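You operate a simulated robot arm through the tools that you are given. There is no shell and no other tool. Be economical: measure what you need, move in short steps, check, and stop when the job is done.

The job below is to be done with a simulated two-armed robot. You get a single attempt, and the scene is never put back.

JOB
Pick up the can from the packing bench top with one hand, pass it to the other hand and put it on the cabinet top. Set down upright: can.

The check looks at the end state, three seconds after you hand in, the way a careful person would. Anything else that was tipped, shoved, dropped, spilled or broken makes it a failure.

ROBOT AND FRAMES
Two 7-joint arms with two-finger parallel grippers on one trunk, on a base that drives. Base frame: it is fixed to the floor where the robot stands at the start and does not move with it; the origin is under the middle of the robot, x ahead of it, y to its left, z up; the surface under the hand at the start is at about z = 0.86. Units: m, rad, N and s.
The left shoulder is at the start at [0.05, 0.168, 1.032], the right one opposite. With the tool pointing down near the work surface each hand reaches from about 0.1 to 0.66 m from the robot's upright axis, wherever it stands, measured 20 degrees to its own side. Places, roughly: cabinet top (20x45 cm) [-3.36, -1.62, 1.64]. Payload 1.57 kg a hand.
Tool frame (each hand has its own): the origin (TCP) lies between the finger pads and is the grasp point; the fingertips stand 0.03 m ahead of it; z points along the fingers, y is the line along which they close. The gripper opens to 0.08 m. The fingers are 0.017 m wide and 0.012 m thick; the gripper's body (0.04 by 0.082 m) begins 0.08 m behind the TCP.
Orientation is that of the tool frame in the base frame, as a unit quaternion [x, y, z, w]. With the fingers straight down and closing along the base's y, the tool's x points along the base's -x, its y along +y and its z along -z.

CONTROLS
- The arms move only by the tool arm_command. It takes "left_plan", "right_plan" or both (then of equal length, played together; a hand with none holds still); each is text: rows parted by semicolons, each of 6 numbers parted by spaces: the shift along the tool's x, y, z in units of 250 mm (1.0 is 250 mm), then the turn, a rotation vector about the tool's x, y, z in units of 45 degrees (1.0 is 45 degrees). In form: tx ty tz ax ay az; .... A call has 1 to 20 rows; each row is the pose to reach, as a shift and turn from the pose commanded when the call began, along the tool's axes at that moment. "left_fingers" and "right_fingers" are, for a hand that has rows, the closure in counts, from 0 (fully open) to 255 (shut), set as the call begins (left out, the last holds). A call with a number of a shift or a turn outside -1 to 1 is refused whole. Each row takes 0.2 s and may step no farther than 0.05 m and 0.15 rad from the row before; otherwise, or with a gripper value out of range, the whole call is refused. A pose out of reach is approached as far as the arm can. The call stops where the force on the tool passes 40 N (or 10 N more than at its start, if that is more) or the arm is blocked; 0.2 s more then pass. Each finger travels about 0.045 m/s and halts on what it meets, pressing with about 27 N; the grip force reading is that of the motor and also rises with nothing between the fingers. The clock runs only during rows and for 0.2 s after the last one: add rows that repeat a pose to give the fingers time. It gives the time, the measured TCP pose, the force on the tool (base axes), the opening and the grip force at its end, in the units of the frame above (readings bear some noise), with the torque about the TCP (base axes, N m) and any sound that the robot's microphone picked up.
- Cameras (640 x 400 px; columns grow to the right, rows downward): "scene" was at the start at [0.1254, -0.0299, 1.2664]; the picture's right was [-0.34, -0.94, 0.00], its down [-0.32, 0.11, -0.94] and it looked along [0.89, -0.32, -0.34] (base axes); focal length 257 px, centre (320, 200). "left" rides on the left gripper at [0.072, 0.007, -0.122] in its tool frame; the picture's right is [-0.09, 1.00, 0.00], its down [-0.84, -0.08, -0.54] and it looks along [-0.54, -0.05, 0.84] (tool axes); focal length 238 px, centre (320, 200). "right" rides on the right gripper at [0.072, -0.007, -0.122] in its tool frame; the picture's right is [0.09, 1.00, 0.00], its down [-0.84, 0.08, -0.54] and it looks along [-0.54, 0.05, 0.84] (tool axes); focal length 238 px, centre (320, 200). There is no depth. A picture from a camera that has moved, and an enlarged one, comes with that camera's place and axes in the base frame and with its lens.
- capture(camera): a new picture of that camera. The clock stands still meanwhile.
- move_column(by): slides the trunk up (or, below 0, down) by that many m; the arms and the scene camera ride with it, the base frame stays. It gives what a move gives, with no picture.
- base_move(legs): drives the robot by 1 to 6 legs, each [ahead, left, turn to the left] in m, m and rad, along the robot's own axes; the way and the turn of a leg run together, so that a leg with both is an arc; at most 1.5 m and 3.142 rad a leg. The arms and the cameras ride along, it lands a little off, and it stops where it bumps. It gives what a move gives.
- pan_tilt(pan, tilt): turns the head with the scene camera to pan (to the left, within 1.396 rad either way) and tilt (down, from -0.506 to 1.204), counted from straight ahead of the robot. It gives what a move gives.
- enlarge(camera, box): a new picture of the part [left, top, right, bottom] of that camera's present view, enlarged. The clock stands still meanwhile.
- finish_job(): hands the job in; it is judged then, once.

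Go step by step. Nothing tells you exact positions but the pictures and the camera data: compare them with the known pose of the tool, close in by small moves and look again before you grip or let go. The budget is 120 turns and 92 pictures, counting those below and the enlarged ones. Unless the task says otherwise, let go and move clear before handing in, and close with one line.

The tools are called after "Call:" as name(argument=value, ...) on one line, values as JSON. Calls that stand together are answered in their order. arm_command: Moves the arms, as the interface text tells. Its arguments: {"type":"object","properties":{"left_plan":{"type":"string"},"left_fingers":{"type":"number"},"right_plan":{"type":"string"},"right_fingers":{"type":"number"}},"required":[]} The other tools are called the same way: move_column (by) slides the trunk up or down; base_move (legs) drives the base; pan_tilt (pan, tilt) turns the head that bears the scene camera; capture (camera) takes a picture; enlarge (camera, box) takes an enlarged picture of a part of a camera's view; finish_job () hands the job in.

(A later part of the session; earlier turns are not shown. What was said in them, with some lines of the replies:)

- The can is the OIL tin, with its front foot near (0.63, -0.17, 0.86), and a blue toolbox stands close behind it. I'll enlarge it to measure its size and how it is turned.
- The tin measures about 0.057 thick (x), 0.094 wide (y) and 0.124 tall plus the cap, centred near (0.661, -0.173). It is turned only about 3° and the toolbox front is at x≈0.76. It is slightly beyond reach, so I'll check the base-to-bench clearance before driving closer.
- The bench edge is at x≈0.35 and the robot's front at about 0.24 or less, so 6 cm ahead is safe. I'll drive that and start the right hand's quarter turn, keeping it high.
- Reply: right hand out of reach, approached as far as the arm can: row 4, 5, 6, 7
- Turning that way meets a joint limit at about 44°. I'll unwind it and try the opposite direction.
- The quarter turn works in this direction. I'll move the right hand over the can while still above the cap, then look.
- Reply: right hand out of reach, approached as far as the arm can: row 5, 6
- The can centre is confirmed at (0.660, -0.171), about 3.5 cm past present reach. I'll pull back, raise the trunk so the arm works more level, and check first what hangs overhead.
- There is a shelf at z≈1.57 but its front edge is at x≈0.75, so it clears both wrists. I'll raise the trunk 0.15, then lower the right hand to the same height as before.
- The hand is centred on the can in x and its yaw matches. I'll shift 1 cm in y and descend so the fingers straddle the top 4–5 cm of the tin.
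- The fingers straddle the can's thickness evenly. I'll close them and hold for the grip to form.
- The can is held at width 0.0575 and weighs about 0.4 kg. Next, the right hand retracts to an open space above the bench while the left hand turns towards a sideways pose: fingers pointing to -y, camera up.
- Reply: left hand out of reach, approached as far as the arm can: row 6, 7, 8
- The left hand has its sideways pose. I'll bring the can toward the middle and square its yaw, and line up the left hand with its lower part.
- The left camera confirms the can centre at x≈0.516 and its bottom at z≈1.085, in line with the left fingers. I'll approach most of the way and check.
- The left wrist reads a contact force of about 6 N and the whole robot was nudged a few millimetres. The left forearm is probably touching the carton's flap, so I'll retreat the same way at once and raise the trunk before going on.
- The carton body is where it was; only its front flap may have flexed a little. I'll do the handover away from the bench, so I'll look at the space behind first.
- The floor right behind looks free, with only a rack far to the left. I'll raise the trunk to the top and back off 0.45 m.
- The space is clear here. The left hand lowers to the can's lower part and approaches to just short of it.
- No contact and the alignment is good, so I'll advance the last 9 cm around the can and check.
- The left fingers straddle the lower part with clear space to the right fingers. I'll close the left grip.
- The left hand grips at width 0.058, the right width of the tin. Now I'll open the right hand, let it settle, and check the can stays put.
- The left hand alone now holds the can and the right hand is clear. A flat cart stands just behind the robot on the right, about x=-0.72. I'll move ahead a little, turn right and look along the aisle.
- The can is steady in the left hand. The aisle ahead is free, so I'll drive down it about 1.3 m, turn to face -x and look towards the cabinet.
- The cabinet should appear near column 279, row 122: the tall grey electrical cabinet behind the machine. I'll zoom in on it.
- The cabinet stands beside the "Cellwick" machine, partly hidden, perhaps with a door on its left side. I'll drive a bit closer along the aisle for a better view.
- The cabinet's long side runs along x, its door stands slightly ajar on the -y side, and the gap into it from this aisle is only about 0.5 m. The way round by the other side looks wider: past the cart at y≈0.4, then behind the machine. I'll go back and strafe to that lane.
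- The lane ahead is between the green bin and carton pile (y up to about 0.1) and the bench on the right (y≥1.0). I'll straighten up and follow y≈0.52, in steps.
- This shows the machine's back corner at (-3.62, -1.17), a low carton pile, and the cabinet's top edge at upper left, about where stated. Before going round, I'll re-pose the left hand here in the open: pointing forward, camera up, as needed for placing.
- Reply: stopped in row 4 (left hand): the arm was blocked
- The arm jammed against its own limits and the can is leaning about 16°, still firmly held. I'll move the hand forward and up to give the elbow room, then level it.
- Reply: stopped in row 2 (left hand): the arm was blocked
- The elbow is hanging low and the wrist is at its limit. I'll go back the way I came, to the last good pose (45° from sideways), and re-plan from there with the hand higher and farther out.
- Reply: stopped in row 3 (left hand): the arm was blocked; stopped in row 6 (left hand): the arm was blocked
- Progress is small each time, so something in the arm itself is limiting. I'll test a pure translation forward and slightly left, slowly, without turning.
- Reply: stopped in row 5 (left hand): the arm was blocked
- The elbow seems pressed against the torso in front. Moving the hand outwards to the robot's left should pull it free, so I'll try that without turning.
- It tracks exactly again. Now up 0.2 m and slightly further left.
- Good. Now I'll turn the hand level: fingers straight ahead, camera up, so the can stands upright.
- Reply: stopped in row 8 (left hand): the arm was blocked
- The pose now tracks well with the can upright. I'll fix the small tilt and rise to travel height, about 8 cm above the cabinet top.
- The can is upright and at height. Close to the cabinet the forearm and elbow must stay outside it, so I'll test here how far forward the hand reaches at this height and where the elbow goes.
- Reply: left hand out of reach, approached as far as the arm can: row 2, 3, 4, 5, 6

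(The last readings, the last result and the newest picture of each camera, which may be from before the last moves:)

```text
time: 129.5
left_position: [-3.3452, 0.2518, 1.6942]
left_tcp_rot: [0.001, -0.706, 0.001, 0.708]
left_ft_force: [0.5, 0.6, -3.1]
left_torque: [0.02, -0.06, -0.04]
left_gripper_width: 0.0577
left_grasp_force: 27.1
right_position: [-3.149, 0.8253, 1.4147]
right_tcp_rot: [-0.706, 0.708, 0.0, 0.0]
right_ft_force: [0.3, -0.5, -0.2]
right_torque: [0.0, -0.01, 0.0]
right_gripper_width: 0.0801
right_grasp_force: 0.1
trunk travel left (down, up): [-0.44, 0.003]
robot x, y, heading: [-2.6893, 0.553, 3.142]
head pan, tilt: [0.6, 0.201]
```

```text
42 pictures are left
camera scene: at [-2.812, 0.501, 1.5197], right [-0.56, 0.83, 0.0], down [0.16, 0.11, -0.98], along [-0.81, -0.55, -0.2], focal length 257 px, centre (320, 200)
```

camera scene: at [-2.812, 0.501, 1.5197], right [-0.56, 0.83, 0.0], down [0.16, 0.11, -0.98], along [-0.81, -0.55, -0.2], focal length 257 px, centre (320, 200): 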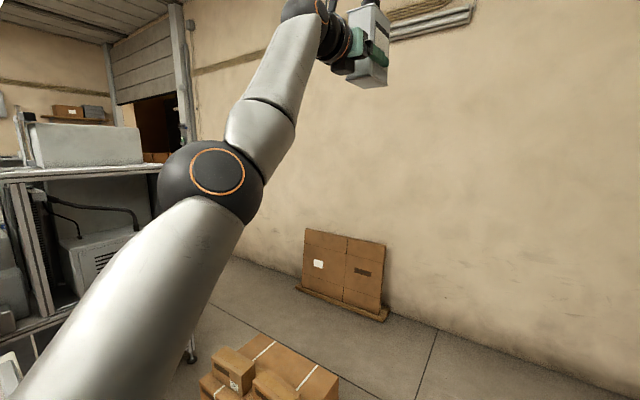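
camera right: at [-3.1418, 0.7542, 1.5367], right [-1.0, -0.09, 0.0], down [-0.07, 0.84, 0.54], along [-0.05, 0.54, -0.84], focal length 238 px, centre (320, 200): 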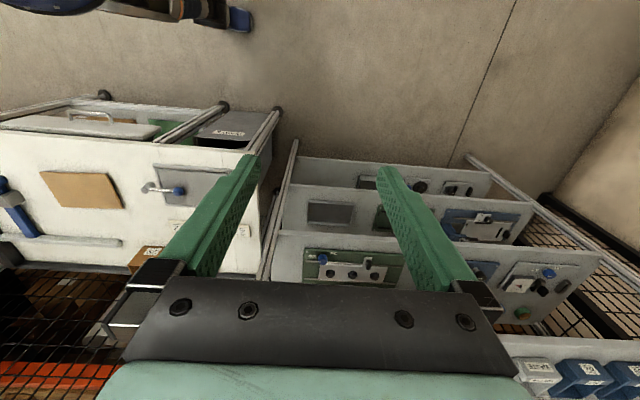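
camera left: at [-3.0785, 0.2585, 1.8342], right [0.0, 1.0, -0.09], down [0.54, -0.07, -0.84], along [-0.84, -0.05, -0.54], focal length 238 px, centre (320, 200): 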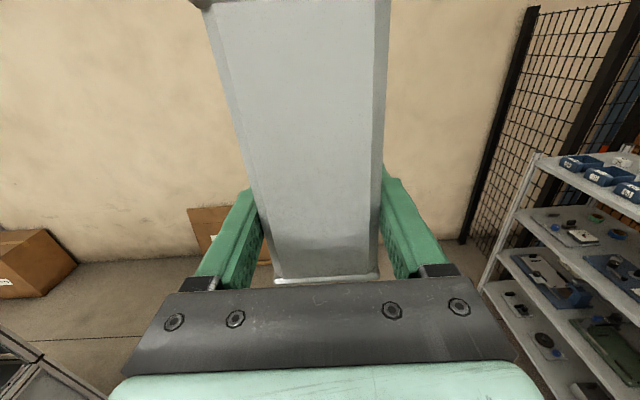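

The reach at this height is about 0.65 m ahead, with the arm then nearly straight and the elbow well back, which suits the cabinet. I'll pull in slightly and higher for travel, then drive round behind the machine facing -y.

Call:
arm_command(left_plan="0.0 0 -0.15 0 0 0; 0.1 0 -0.3 0 0 0; 0.2 0 -0.36 0 0 0; 0.2 0 -0.36 0 0 0")

Call:
base_move(legs=[[0.9, 0, 0], [0, 0, 1.571]])

Call:
pan_tilt(pan=-0.1, tilt=0.4)

Call:
capture(camera="scene")

Call:
capture(camera="left")

```text
time: 130.5
left_position: [-3.2539, 0.2517, 1.744]
left_tcp_rot: [-0.001, 0.707, 0.0, -0.707]
left_ft_force: [-0.3, 0.2, -3.0]
left_torque: [0.02, -0.07, 0.01]
left_gripper_width: 0.0578
left_grasp_force: 27.1
right_position: [-3.1484, 0.8268, 1.415]
right_tcp_rot: [-0.706, 0.709, 0.001, 0.0]
right_ft_force: [-0.2, 0.8, 0.2]
right_torque: [0.04, 0.01, 0.0]
right_gripper_width: 0.08
right_grasp_force: 0.1
trunk travel left (down, up): [-0.44, 0.003]
robot x, y, heading: [-2.6951, 0.5532, 3.138]
head pan, tilt: [0.6, 0.201]
```

```text
time: 139.0
left_position: [-3.3046, -0.0103, 1.745]
left_tcp_rot: [0.498, -0.502, 0.498, 0.502]
left_ft_force: [0.6, 0.2, -4.6]
left_torque: [0.07, -0.01, 0.01]
left_gripper_width: 0.0579
left_grasp_force: 27.3
right_position: [-3.8782, 0.1026, 1.4155]
right_tcp_rot: [1.0, -0.007, 0.001, 0.0]
right_ft_force: [1.1, 0.9, 0.1]
right_torque: [0.01, 0.02, -0.01]
right_gripper_width: 0.0799
right_grasp_force: 0.2
trunk travel left (down, up): [-0.44, 0.003]
robot x, y, heading: [-3.6005, 0.5551, -1.589]
head pan, tilt: [0.6, 0.201]
```

```text
time: 140.1
left_position: [-3.3052, -0.0118, 1.7445]
left_tcp_rot: [-0.497, 0.503, -0.497, -0.503]
left_ft_force: [0.5, 0.1, -3.9]
left_torque: [0.05, -0.03, 0.02]
left_gripper_width: 0.0579
left_grasp_force: 26.6
right_position: [-3.8782, 0.1025, 1.4156]
right_tcp_rot: [1.0, -0.009, -0.001, 0.0]
right_ft_force: [0.1, -0.9, -0.1]
right_torque: [-0.01, 0.01, -0.01]
right_gripper_width: 0.0801
right_grasp_force: 0.1
trunk travel left (down, up): [-0.44, 0.003]
robot x, y, heading: [-3.5972, 0.5541, -1.585]
head pan, tilt: [-0.099, 0.4]
```

```text
41 pictures are left
camera scene: at [-3.6111, 0.4241, 1.5011], right [-0.99, 0.11, 0.0], down [0.04, 0.39, -0.92], along [-0.11, -0.92, -0.39], focal length 257 px, centre (320, 200)
```

scene: 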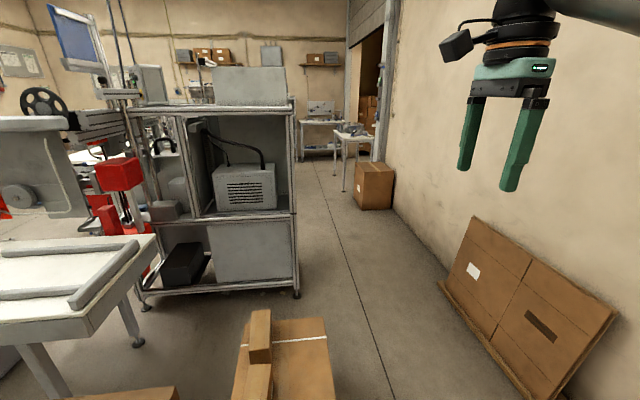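

```text
40 pictures are left
camera left: at [-3.31, 0.1108, 1.8158], right [-1.0, 0.01, -0.09], down [0.08, 0.54, -0.84], along [0.04, -0.84, -0.54], focal length 238 px, centre (320, 200)
```

left: 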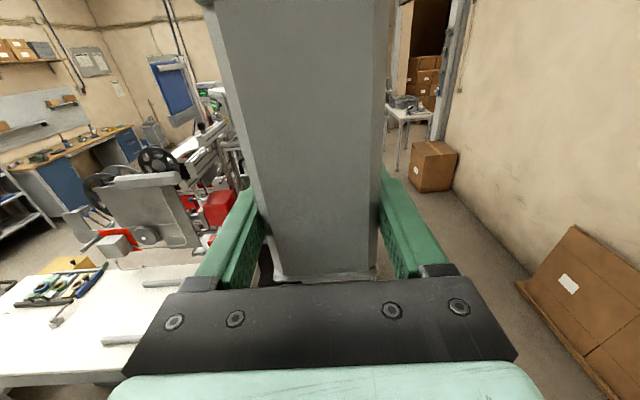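

The lane behind the machine (x from -3.8 to -4.8) is clear. I'll shift toward the wall, turn to face +x, and strafe down the lane in that attitude so both hands stay over free space.

Call:
base_move(legs=[[0, -0.45, 0], [0, 0, 1.585], [-0.15, -0.1, 0], [0, -1.3, 0]])

Call:
pan_tilt(pan=-0.6, tilt=0.3)

Call:
capture(camera="scene")

Call:
capture(camera="right")

```text
time: 160.8
left_position: [-3.6424, -0.5396, 1.7455]
left_tcp_rot: [0.707, 0.0, 0.707, 0.0]
left_ft_force: [-0.5, 0.4, -3.2]
left_torque: [0.01, 0.09, 0.01]
left_gripper_width: 0.0579
left_grasp_force: 27.4
right_position: [-3.7516, -1.1129, 1.4153]
right_tcp_rot: [0.71, 0.704, 0.0, -0.001]
right_ft_force: [0.7, -0.3, 0.1]
right_torque: [-0.03, -0.01, 0.05]
right_gripper_width: 0.0801
right_grasp_force: 0.0
trunk travel left (down, up): [-0.44, 0.003]
robot x, y, heading: [-4.2099, -0.8367, -0.002]
head pan, tilt: [-0.099, 0.4]
```

```text
time: 161.7
left_position: [-3.6405, -0.5395, 1.7426]
left_tcp_rot: [0.707, -0.001, 0.707, 0.001]
left_ft_force: [-0.5, 0.2, -4.0]
left_torque: [0.0, 0.06, -0.01]
left_gripper_width: 0.0577
left_grasp_force: 27.0
right_position: [-3.7504, -1.114, 1.4156]
right_tcp_rot: [0.711, 0.703, -0.001, 0.001]
right_ft_force: [-1.2, -0.1, -0.1]
right_torque: [-0.01, -0.01, -0.01]
right_gripper_width: 0.08
right_grasp_force: 0.1
trunk travel left (down, up): [-0.44, 0.003]
robot x, y, heading: [-4.2054, -0.8364, -0.004]
head pan, tilt: [-0.6, 0.3]
```

```text
39 pictures are left
camera scene: at [-4.0912, -0.8886, 1.5103], right [-0.57, -0.82, 0.0], down [-0.24, 0.17, -0.96], along [0.78, -0.55, -0.3], focal length 257 px, centre (320, 200)
```

scene: 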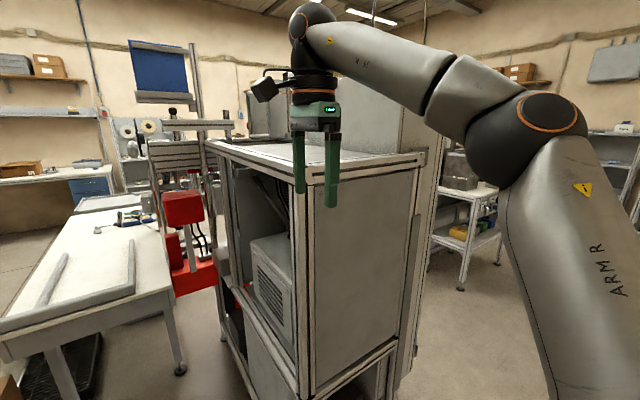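

```text
38 pictures are left
camera right: at [-3.757, -1.0418, 1.5367], right [1.0, 0.08, 0.0], down [0.07, -0.84, 0.54], along [0.05, -0.54, -0.84], focal length 238 px, centre (320, 200)
```

right: 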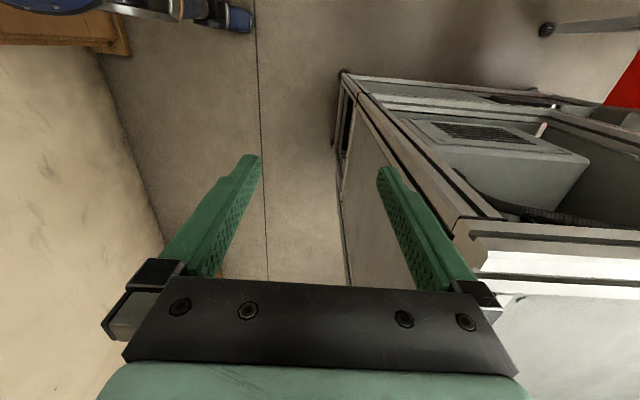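

The right fingers are only some 8 cm from the machine frame, so I'll draw the right hand in 10 cm before strafing on.

Call:
arm_command(right_plan="0 -0.1 0 0 0 0; 0 -0.2 0 0 0 0; 0 -0.3 0 0 0 0; 0 -0.4 0 0 0 0; 0 -0.4 0 0 0 0")

Call:
base_move(legs=[[0, -0.7, 0]])

Call:
pan_tilt(pan=0.3, tilt=0.15)

Call:
capture(camera="left")

Call:
capture(camera="scene")

```text
time: 162.9
left_position: [-3.6416, -0.5387, 1.7436]
left_tcp_rot: [0.707, 0.0, 0.707, 0.0]
left_ft_force: [-0.2, 0.2, -3.7]
left_torque: [0.0, 0.03, -0.02]
left_gripper_width: 0.0575
left_grasp_force: 26.7
right_position: [-3.8505, -1.1133, 1.4147]
right_tcp_rot: [0.711, 0.704, 0.0, 0.001]
right_ft_force: [1.1, -0.1, 0.5]
right_torque: [0.01, 0.01, 0.0]
right_gripper_width: 0.0799
right_grasp_force: 0.1
trunk travel left (down, up): [-0.44, 0.003]
robot x, y, heading: [-4.2073, -0.8365, -0.009]
head pan, tilt: [-0.6, 0.3]
```

```text
time: 169.5
left_position: [-3.6467, -1.2391, 1.7437]
left_tcp_rot: [0.707, -0.001, 0.707, 0.0]
left_ft_force: [0.1, -0.6, -3.9]
left_torque: [0.0, 0.05, 0.0]
left_gripper_width: 0.0579
left_grasp_force: 27.2
right_position: [-3.8543, -1.8122, 1.4152]
right_tcp_rot: [0.709, 0.705, 0.0, 0.0]
right_ft_force: [-0.1, -0.1, 0.3]
right_torque: [-0.02, 0.02, -0.01]
right_gripper_width: 0.0803
right_grasp_force: 0.0
trunk travel left (down, up): [-0.44, 0.003]
robot x, y, heading: [-4.2118, -1.538, -0.008]
head pan, tilt: [-0.6, 0.3]
```

```text
time: 170.7
left_position: [-3.6469, -1.2388, 1.7432]
left_tcp_rot: [0.707, 0.0, 0.707, -0.001]
left_ft_force: [0.1, 0.3, -3.9]
left_torque: [-0.04, 0.02, 0.0]
left_gripper_width: 0.058
left_grasp_force: 27.2
right_position: [-3.8549, -1.8124, 1.4158]
right_tcp_rot: [0.709, 0.705, 0.0, 0.001]
right_ft_force: [-0.2, -0.8, 0.5]
right_torque: [0.0, 0.03, 0.03]
right_gripper_width: 0.0799
right_grasp_force: 0.0
trunk travel left (down, up): [-0.44, 0.003]
robot x, y, heading: [-4.2096, -1.539, -0.002]
head pan, tilt: [0.3, 0.15]
```

```text
37 pictures are left
camera left: at [-3.768, -1.2455, 1.8157], right [0.0, -1.0, -0.09], down [-0.54, 0.08, -0.84], along [0.84, 0.05, -0.54], focal length 238 px, centre (320, 200)
```

left: 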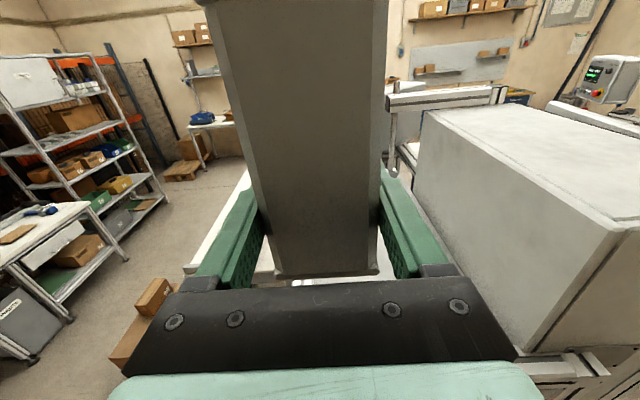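

```text
36 pictures are left
camera scene: at [-4.0833, -1.5092, 1.5243], right [0.29, -0.96, 0.0], down [-0.14, -0.04, -0.99], along [0.95, 0.29, -0.15], focal length 257 px, centre (320, 200)
```

scene: 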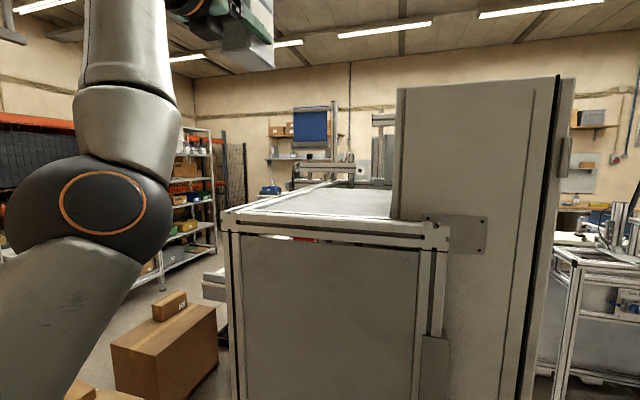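

The left camera now shows the cabinet top plainly: it is empty, with its +y edge at y≈-1.514 and its west edge at x≈-3.59, matching the stated place. I'll strafe until the hand is in line with its middle and look again.

Call:
base_move(legs=[[0, -0.376, 0]])

Call:
capture(camera="left")

Call:
capture(camera="scene")

```text
time: 174.6
left_position: [-3.6487, -1.6133, 1.744]
left_tcp_rot: [0.707, 0.001, 0.707, -0.001]
left_ft_force: [-0.2, 0.1, -4.7]
left_torque: [-0.01, 0.09, -0.02]
left_gripper_width: 0.0578
left_grasp_force: 26.4
right_position: [-3.8565, -2.1866, 1.4146]
right_tcp_rot: [0.709, 0.706, 0.0, 0.0]
right_ft_force: [0.1, 0.3, 0.6]
right_torque: [-0.04, 0.0, -0.02]
right_gripper_width: 0.08
right_grasp_force: 0.1
trunk travel left (down, up): [-0.44, 0.003]
robot x, y, heading: [-4.2138, -1.9127, -0.004]
head pan, tilt: [0.3, 0.15]
```

```text
35 pictures are left
camera left: at [-3.7696, -1.6205, 1.8156], right [0.0, -1.0, -0.09], down [-0.54, 0.08, -0.84], along [0.84, 0.05, -0.54], focal length 238 px, centre (320, 200)
```

left: 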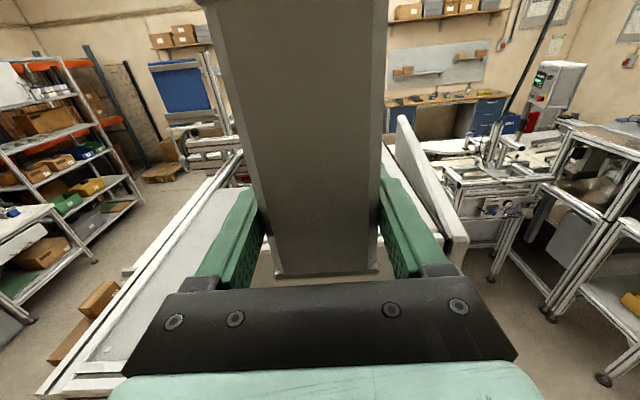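

```text
34 pictures are left
camera scene: at [-4.0848, -1.8844, 1.5243], right [0.29, -0.96, 0.0], down [-0.14, -0.04, -0.99], along [0.95, 0.29, -0.15], focal length 257 px, centre (320, 200)
```

scene: 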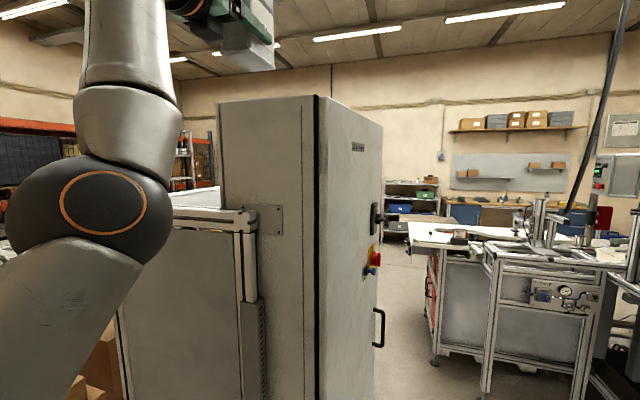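

The hand is in line with the middle of the top (y range -1.514 to -1.72). I'll drive ahead 0.15 m so the can is over it, still 6 cm above.

Call:
base_move(legs=[[0.15, 0, 0]])

Call:
capture(camera="left")

Call:
capture(camera="scene")

```text
time: 175.9
left_position: [-3.499, -1.6139, 1.7439]
left_tcp_rot: [0.707, 0.001, 0.707, -0.001]
left_ft_force: [0.3, 0.5, -2.9]
left_torque: [-0.03, 0.04, 0.0]
left_gripper_width: 0.0575
left_grasp_force: 26.7
right_position: [-3.7066, -2.1875, 1.4153]
right_tcp_rot: [0.709, 0.705, 0.0, 0.001]
right_ft_force: [-0.4, 0.2, -0.1]
right_torque: [-0.02, -0.02, -0.01]
right_gripper_width: 0.08
right_grasp_force: 0.1
trunk travel left (down, up): [-0.44, 0.003]
robot x, y, heading: [-4.0613, -1.913, -0.004]
head pan, tilt: [0.3, 0.15]
```

```text
33 pictures are left
camera left: at [-3.6202, -1.6212, 1.8156], right [0.0, -1.0, -0.09], down [-0.54, 0.08, -0.84], along [0.84, 0.05, -0.54], focal length 238 px, centre (320, 200)
```

left: 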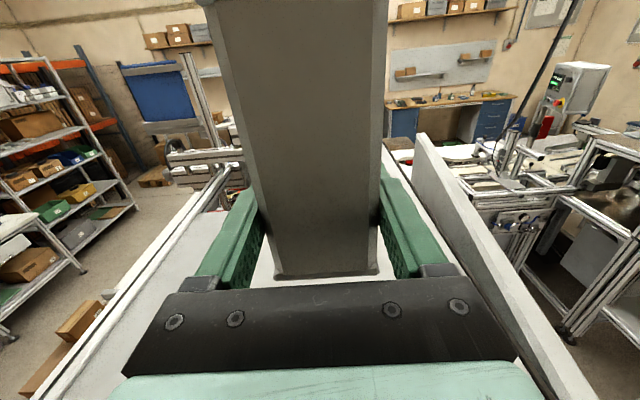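

```text
32 pictures are left
camera scene: at [-3.9355, -1.885, 1.5243], right [0.29, -0.96, 0.0], down [-0.14, -0.04, -0.99], along [0.95, 0.29, -0.15], focal length 257 px, centre (320, 200)
```

scene: 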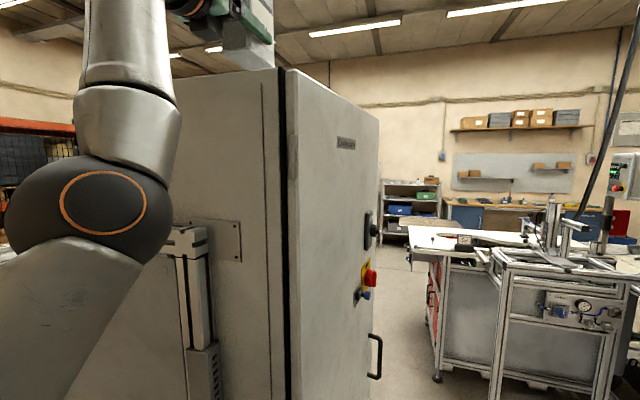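

The can is over the cabinet top with margins all round. I'll lower it to about 1 cm above the surface and check.

Call:
arm_command(left_plan="-0.06 0 0 0 0 0; -0.12 0 0 0 0 0; -0.18 0 0 0 0 0; -0.22 0 0 0 0 0; -0.22 0 0 0 0 0")

Call:
capture(camera="left")

Call:
pan_tilt(pan=0.7, tilt=-0.2)

Call:
capture(camera="scene")

```text
time: 177.1
left_position: [-3.4998, -1.6138, 1.6919]
left_tcp_rot: [0.705, 0.002, 0.71, -0.002]
left_ft_force: [11.3, 5.3, 26.1]
left_torque: [-0.26, 2.49, -0.33]
left_gripper_width: 0.0577
left_grasp_force: 26.9
right_position: [-3.7063, -2.1889, 1.4157]
right_tcp_rot: [0.709, 0.705, 0.0, 0.0]
right_ft_force: [0.2, 0.2, -0.2]
right_torque: [-0.02, -0.03, 0.0]
right_gripper_width: 0.0798
right_grasp_force: 0.0
trunk travel left (down, up): [-0.44, 0.003]
robot x, y, heading: [-4.0614, -1.9121, -0.005]
head pan, tilt: [0.3, 0.15]
```

```text
31 pictures are left
camera left: at [-3.6217, -1.6209, 1.7626], right [0.0, -1.0, -0.09], down [-0.54, 0.08, -0.84], along [0.84, 0.05, -0.53], focal length 238 px, centre (320, 200)
```

left: 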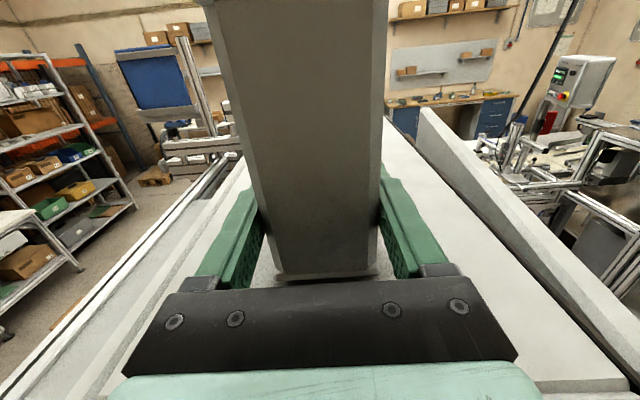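

```text
time: 178.0
left_position: [-3.5012, -1.6126, 1.6922]
left_tcp_rot: [0.704, 0.002, 0.71, -0.002]
left_ft_force: [15.8, 7.2, 42.2]
left_torque: [-0.46, 3.84, -0.45]
left_gripper_width: 0.0576
left_grasp_force: 27.1
right_position: [-3.7062, -2.1899, 1.4151]
right_tcp_rot: [0.709, 0.705, 0.001, 0.001]
right_ft_force: [0.1, 0.1, 0.1]
right_torque: [0.01, 0.01, 0.0]
right_gripper_width: 0.0798
right_grasp_force: 0.0
trunk travel left (down, up): [-0.44, 0.003]
robot x, y, heading: [-4.0604, -1.917, -0.001]
head pan, tilt: [0.7, -0.201]
```

```text
30 pictures are left
camera scene: at [-3.9606, -1.8593, 1.5557], right [0.64, -0.77, 0.0], down [0.15, 0.13, -0.98], along [0.75, 0.63, 0.2], focal length 257 px, centre (320, 200)
```

scene: 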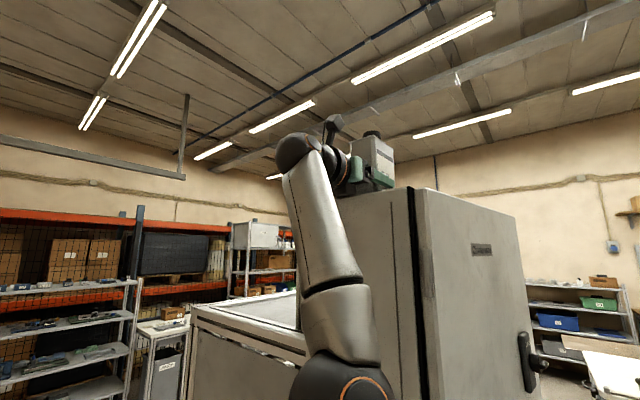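

Contact came earlier than expected, and the torque places it about 11 cm behind the fingertips, so it is the wrist flange or palm on the cabinet's west edge and not the can. I'll lift off at once and look closely.

Call:
arm_command(left_plan="0.05 0 0 0 0 0; 0.1 0 0 0 0 0; 0.1 0 0 0 0 0")

Call:
enlarge(camera="scene", box=[270, 100, 430, 220])

```text
time: 178.8
left_position: [-3.4987, -1.6144, 1.7128]
left_tcp_rot: [0.709, 0.0, 0.706, 0.0]
left_ft_force: [0.2, -0.5, -4.3]
left_torque: [0.03, 0.07, -0.01]
left_gripper_width: 0.058
left_grasp_force: 26.9
right_position: [-3.7066, -2.1876, 1.4155]
right_tcp_rot: [0.709, 0.705, 0.0, 0.0]
right_ft_force: [-0.7, 0.5, -1.0]
right_torque: [-0.01, 0.0, 0.01]
right_gripper_width: 0.0802
right_grasp_force: 0.0
trunk travel left (down, up): [-0.44, 0.003]
robot x, y, heading: [-4.0653, -1.9135, -0.007]
head pan, tilt: [0.7, -0.201]
```

```text
3.33 times, centred on (350, 160) of scene
camera zoom: at [-3.9601, -1.8586, 1.5553], right [0.64, -0.77, 0.0], down [0.15, 0.13, -0.98], along [0.75, 0.63, 0.2], focal length 856 px, centre (220, 333)
```

zoom: 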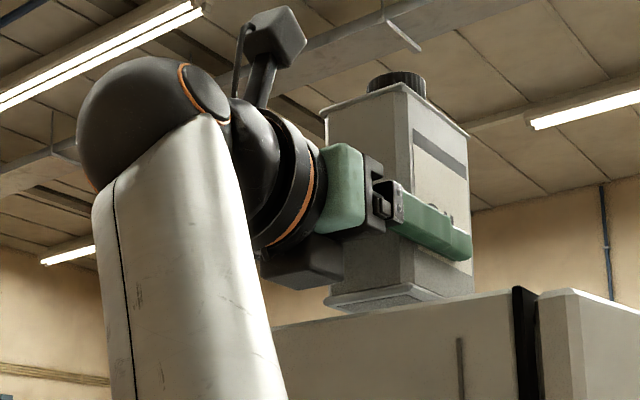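

A black block hangs under the palm, starting about 8 cm behind the finger centre, and it met the cabinet edge. I'll bring the hand back 3 cm so the block stays outside the edge; the can then still stands about 2 cm inside. Then I'll lower it again gently.

Call:
arm_command(left_plan="0 0 -0.06 0 0 0; 0 0 -0.128 0 0 0; -0.05 0 -0.128 0 0 0; -0.09 0 -0.128 0 0 0; -0.09 0 -0.128 0 0 0")

Call:
enlarge(camera="scene", box=[270, 100, 430, 220])

```text
time: 180.0
left_position: [-3.5312, -1.6138, 1.6912]
left_tcp_rot: [0.707, 0.001, 0.707, -0.001]
left_ft_force: [0.2, 0.3, -4.0]
left_torque: [-0.01, 0.07, 0.01]
left_gripper_width: 0.0578
left_grasp_force: 27.3
right_position: [-3.707, -2.1883, 1.4165]
right_tcp_rot: [0.709, 0.705, 0.001, 0.001]
right_ft_force: [0.0, -0.9, 0.7]
right_torque: [0.01, 0.0, -0.03]
right_gripper_width: 0.08
right_grasp_force: 0.1
trunk travel left (down, up): [-0.44, 0.003]
robot x, y, heading: [-4.0638, -1.9144, -0.006]
head pan, tilt: [0.7, -0.201]
```

```text
3.33 times, centred on (350, 160) of scene
camera zoom: at [-3.9607, -1.8586, 1.5555], right [0.64, -0.77, 0.0], down [0.15, 0.13, -0.98], along [0.75, 0.63, 0.2], focal length 856 px, centre (220, 333)
```

zoom: 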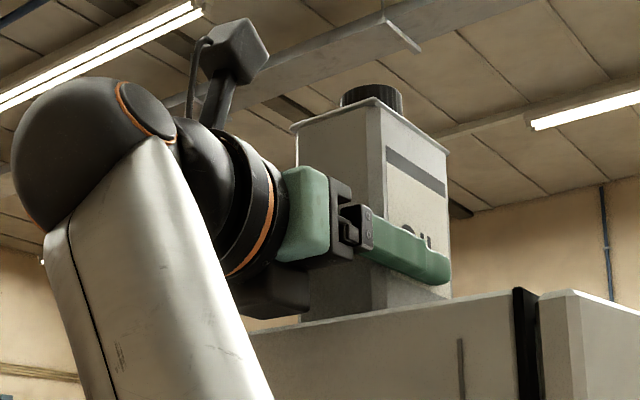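

No contact at the same height now, with about 1 cm to go. I'll lower slowly.

Call:
arm_command(left_plan="-0.012 0 0 0 0 0; -0.024 0 0 0 0 0; -0.036 0 0 0 0 0; -0.036 0 0 0 0 0")

```text
time: 181.0
left_position: [-3.533, -1.6153, 1.6854]
left_tcp_rot: [0.703, 0.001, 0.711, -0.002]
left_ft_force: [4.0, 2.9, 22.4]
left_torque: [-0.05, -0.05, -0.13]
left_gripper_width: 0.0576
left_grasp_force: 26.8
right_position: [-3.7085, -2.1881, 1.4151]
right_tcp_rot: [0.709, 0.705, 0.0, 0.0]
right_ft_force: [-1.1, 0.1, 0.7]
right_torque: [-0.02, 0.0, -0.03]
right_gripper_width: 0.0802
right_grasp_force: 0.0
trunk travel left (down, up): [-0.44, 0.003]
robot x, y, heading: [-4.0616, -1.9117, -0.001]
head pan, tilt: [0.7, -0.201]
```

Now the force is centred under the can with no torque, so the can itself is resting on the top. I'll ease off a little and inspect before letting go.

Call:
arm_command(left_plan="0.014 0 0 0 0 0; 0.014 0 0 0 0 0")

Call:
capture(camera="left")

Call:
enlarge(camera="scene", box=[270, 100, 430, 220])

```text
time: 181.6
left_position: [-3.5342, -1.615, 1.6856]
left_tcp_rot: [0.707, 0.001, 0.707, -0.002]
left_ft_force: [-3.1, 1.4, 5.3]
left_torque: [0.27, -0.32, 0.12]
left_gripper_width: 0.0577
left_grasp_force: 26.9
right_position: [-3.7092, -2.1885, 1.416]
right_tcp_rot: [0.709, 0.705, 0.0, 0.0]
right_ft_force: [1.0, 0.3, 0.5]
right_torque: [-0.03, -0.03, 0.0]
right_gripper_width: 0.0801
right_grasp_force: 0.0
trunk travel left (down, up): [-0.44, 0.003]
robot x, y, heading: [-4.061, -1.9132, -0.006]
head pan, tilt: [0.7, -0.201]
```

```text
27 pictures are left
camera left: at [-3.6545, -1.6215, 1.7576], right [0.0, -1.0, -0.09], down [-0.54, 0.08, -0.84], along [0.84, 0.05, -0.54], focal length 238 px, centre (320, 200)
```

left: 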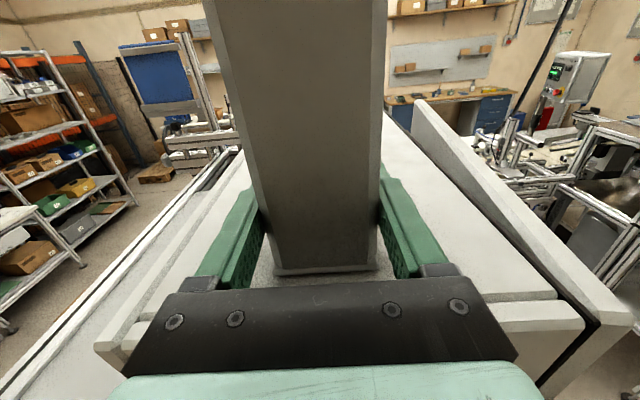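

```text
3.33 times, centred on (350, 160) of scene
camera zoom: at [-3.9628, -1.8591, 1.5556], right [0.64, -0.77, 0.0], down [0.15, 0.13, -0.98], along [0.75, 0.63, 0.2], focal length 856 px, centre (220, 333)
```

zoom: 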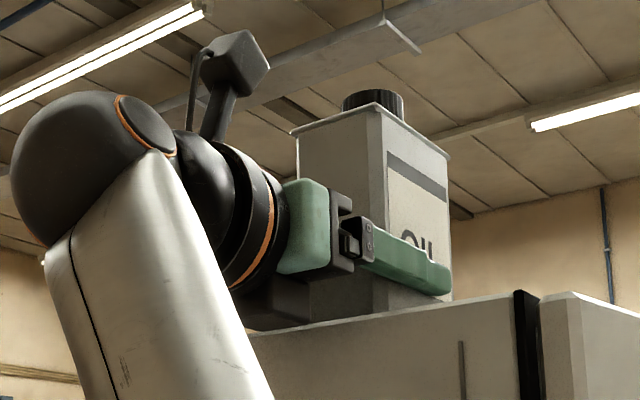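

The can stands flat on the top, all of its base inside the west edge by roughly 2 cm, and centred across the width. I'll open the left hand and check before withdrawing.

Call:
arm_command(left_plan="0 0 0 0 0 0; 0 0 0 0 0 0; 0 0 0 0 0 0; 0 0 0 0 0 0", left_fingers=0)

Call:
capture(camera="left")

```text
time: 182.6
left_position: [-3.5331, -1.6152, 1.6855]
left_tcp_rot: [0.706, 0.0, 0.708, 0.0]
left_ft_force: [-0.2, 0.3, 0.0]
left_torque: [-0.02, -0.01, -0.02]
left_gripper_width: 0.08
left_grasp_force: 0.0
right_position: [-3.7074, -2.1866, 1.4161]
right_tcp_rot: [0.709, 0.705, 0.001, 0.0]
right_ft_force: [-0.1, -0.6, 0.2]
right_torque: [0.02, 0.05, 0.0]
right_gripper_width: 0.0799
right_grasp_force: 0.1
trunk travel left (down, up): [-0.44, 0.003]
robot x, y, heading: [-4.0645, -1.9138, -0.001]
head pan, tilt: [0.7, -0.201]
```

```text
25 pictures are left
camera left: at [-3.6533, -1.6213, 1.7577], right [0.0, -1.0, -0.09], down [-0.54, 0.08, -0.84], along [0.84, 0.05, -0.54], focal length 238 px, centre (320, 200)
```

left: 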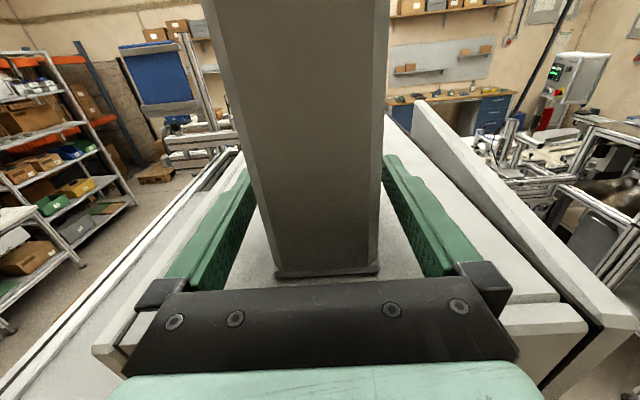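

The can stays put, free of both fingers. I'll withdraw by backing the base straight off, so the elbow doesn't fold toward the cabinet.

Call:
base_move(legs=[[-0.2, 0, 0]])

Call:
capture(camera="left")

Call:
pan_tilt(pan=0.5, tilt=-0.1)

Call:
capture(camera="scene")

```text
time: 184.2
left_position: [-3.7284, -1.6139, 1.6863]
left_tcp_rot: [0.706, -0.001, 0.708, 0.0]
left_ft_force: [-0.9, 0.1, 0.5]
left_torque: [0.02, -0.01, 0.04]
left_gripper_width: 0.08
left_grasp_force: 0.2
right_position: [-3.9056, -2.1881, 1.4156]
right_tcp_rot: [0.709, 0.705, 0.001, -0.001]
right_ft_force: [0.5, 0.4, -0.3]
right_torque: [0.04, -0.02, 0.05]
right_gripper_width: 0.0799
right_grasp_force: 0.1
trunk travel left (down, up): [-0.44, 0.003]
robot x, y, heading: [-4.2605, -1.9138, -0.006]
head pan, tilt: [0.7, -0.201]
```

```text
24 pictures are left
camera left: at [-3.8494, -1.6208, 1.7577], right [0.0, -1.0, -0.09], down [-0.54, 0.08, -0.84], along [0.84, 0.05, -0.54], focal length 238 px, centre (320, 200)
```

left: 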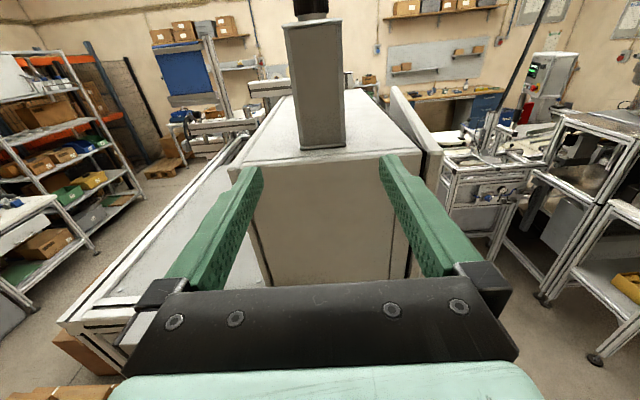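

```text
time: 184.9
left_position: [-3.7275, -1.6146, 1.6862]
left_tcp_rot: [0.707, 0.0, 0.707, 0.001]
left_ft_force: [-0.3, 0.1, 0.8]
left_torque: [0.03, -0.01, -0.01]
left_gripper_width: 0.08
left_grasp_force: 0.1
right_position: [-3.9036, -2.1885, 1.4157]
right_tcp_rot: [0.709, 0.705, 0.001, 0.0]
right_ft_force: [-0.2, 0.4, 0.3]
right_torque: [0.03, 0.03, -0.03]
right_gripper_width: 0.08
right_grasp_force: 0.1
trunk travel left (down, up): [-0.44, 0.003]
robot x, y, heading: [-4.257, -1.9152, -0.004]
head pan, tilt: [0.499, -0.099]
```

```text
23 pictures are left
camera scene: at [-4.1443, -1.8701, 1.5469], right [0.47, -0.88, 0.0], down [0.09, 0.05, -0.99], along [0.88, 0.47, 0.1], focal length 257 px, centre (320, 200)
```

scene: 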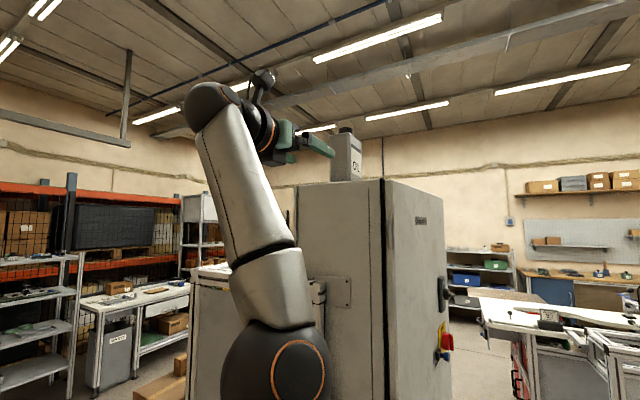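

The can stands upright and centred across the cabinet top, just inside its west edge, and both hands are clear. I'm handing in.

Call:
finish_job()

```text
The job is handed in.
```

The can was picked up by the right hand, passed to the left and set upright on the cabinet top, about 2 cm in from its near (west) edge; on the way my left arm lightly pressed what looked like the carton flap on the bench (about 6 N), and the carton body did not appear to move.
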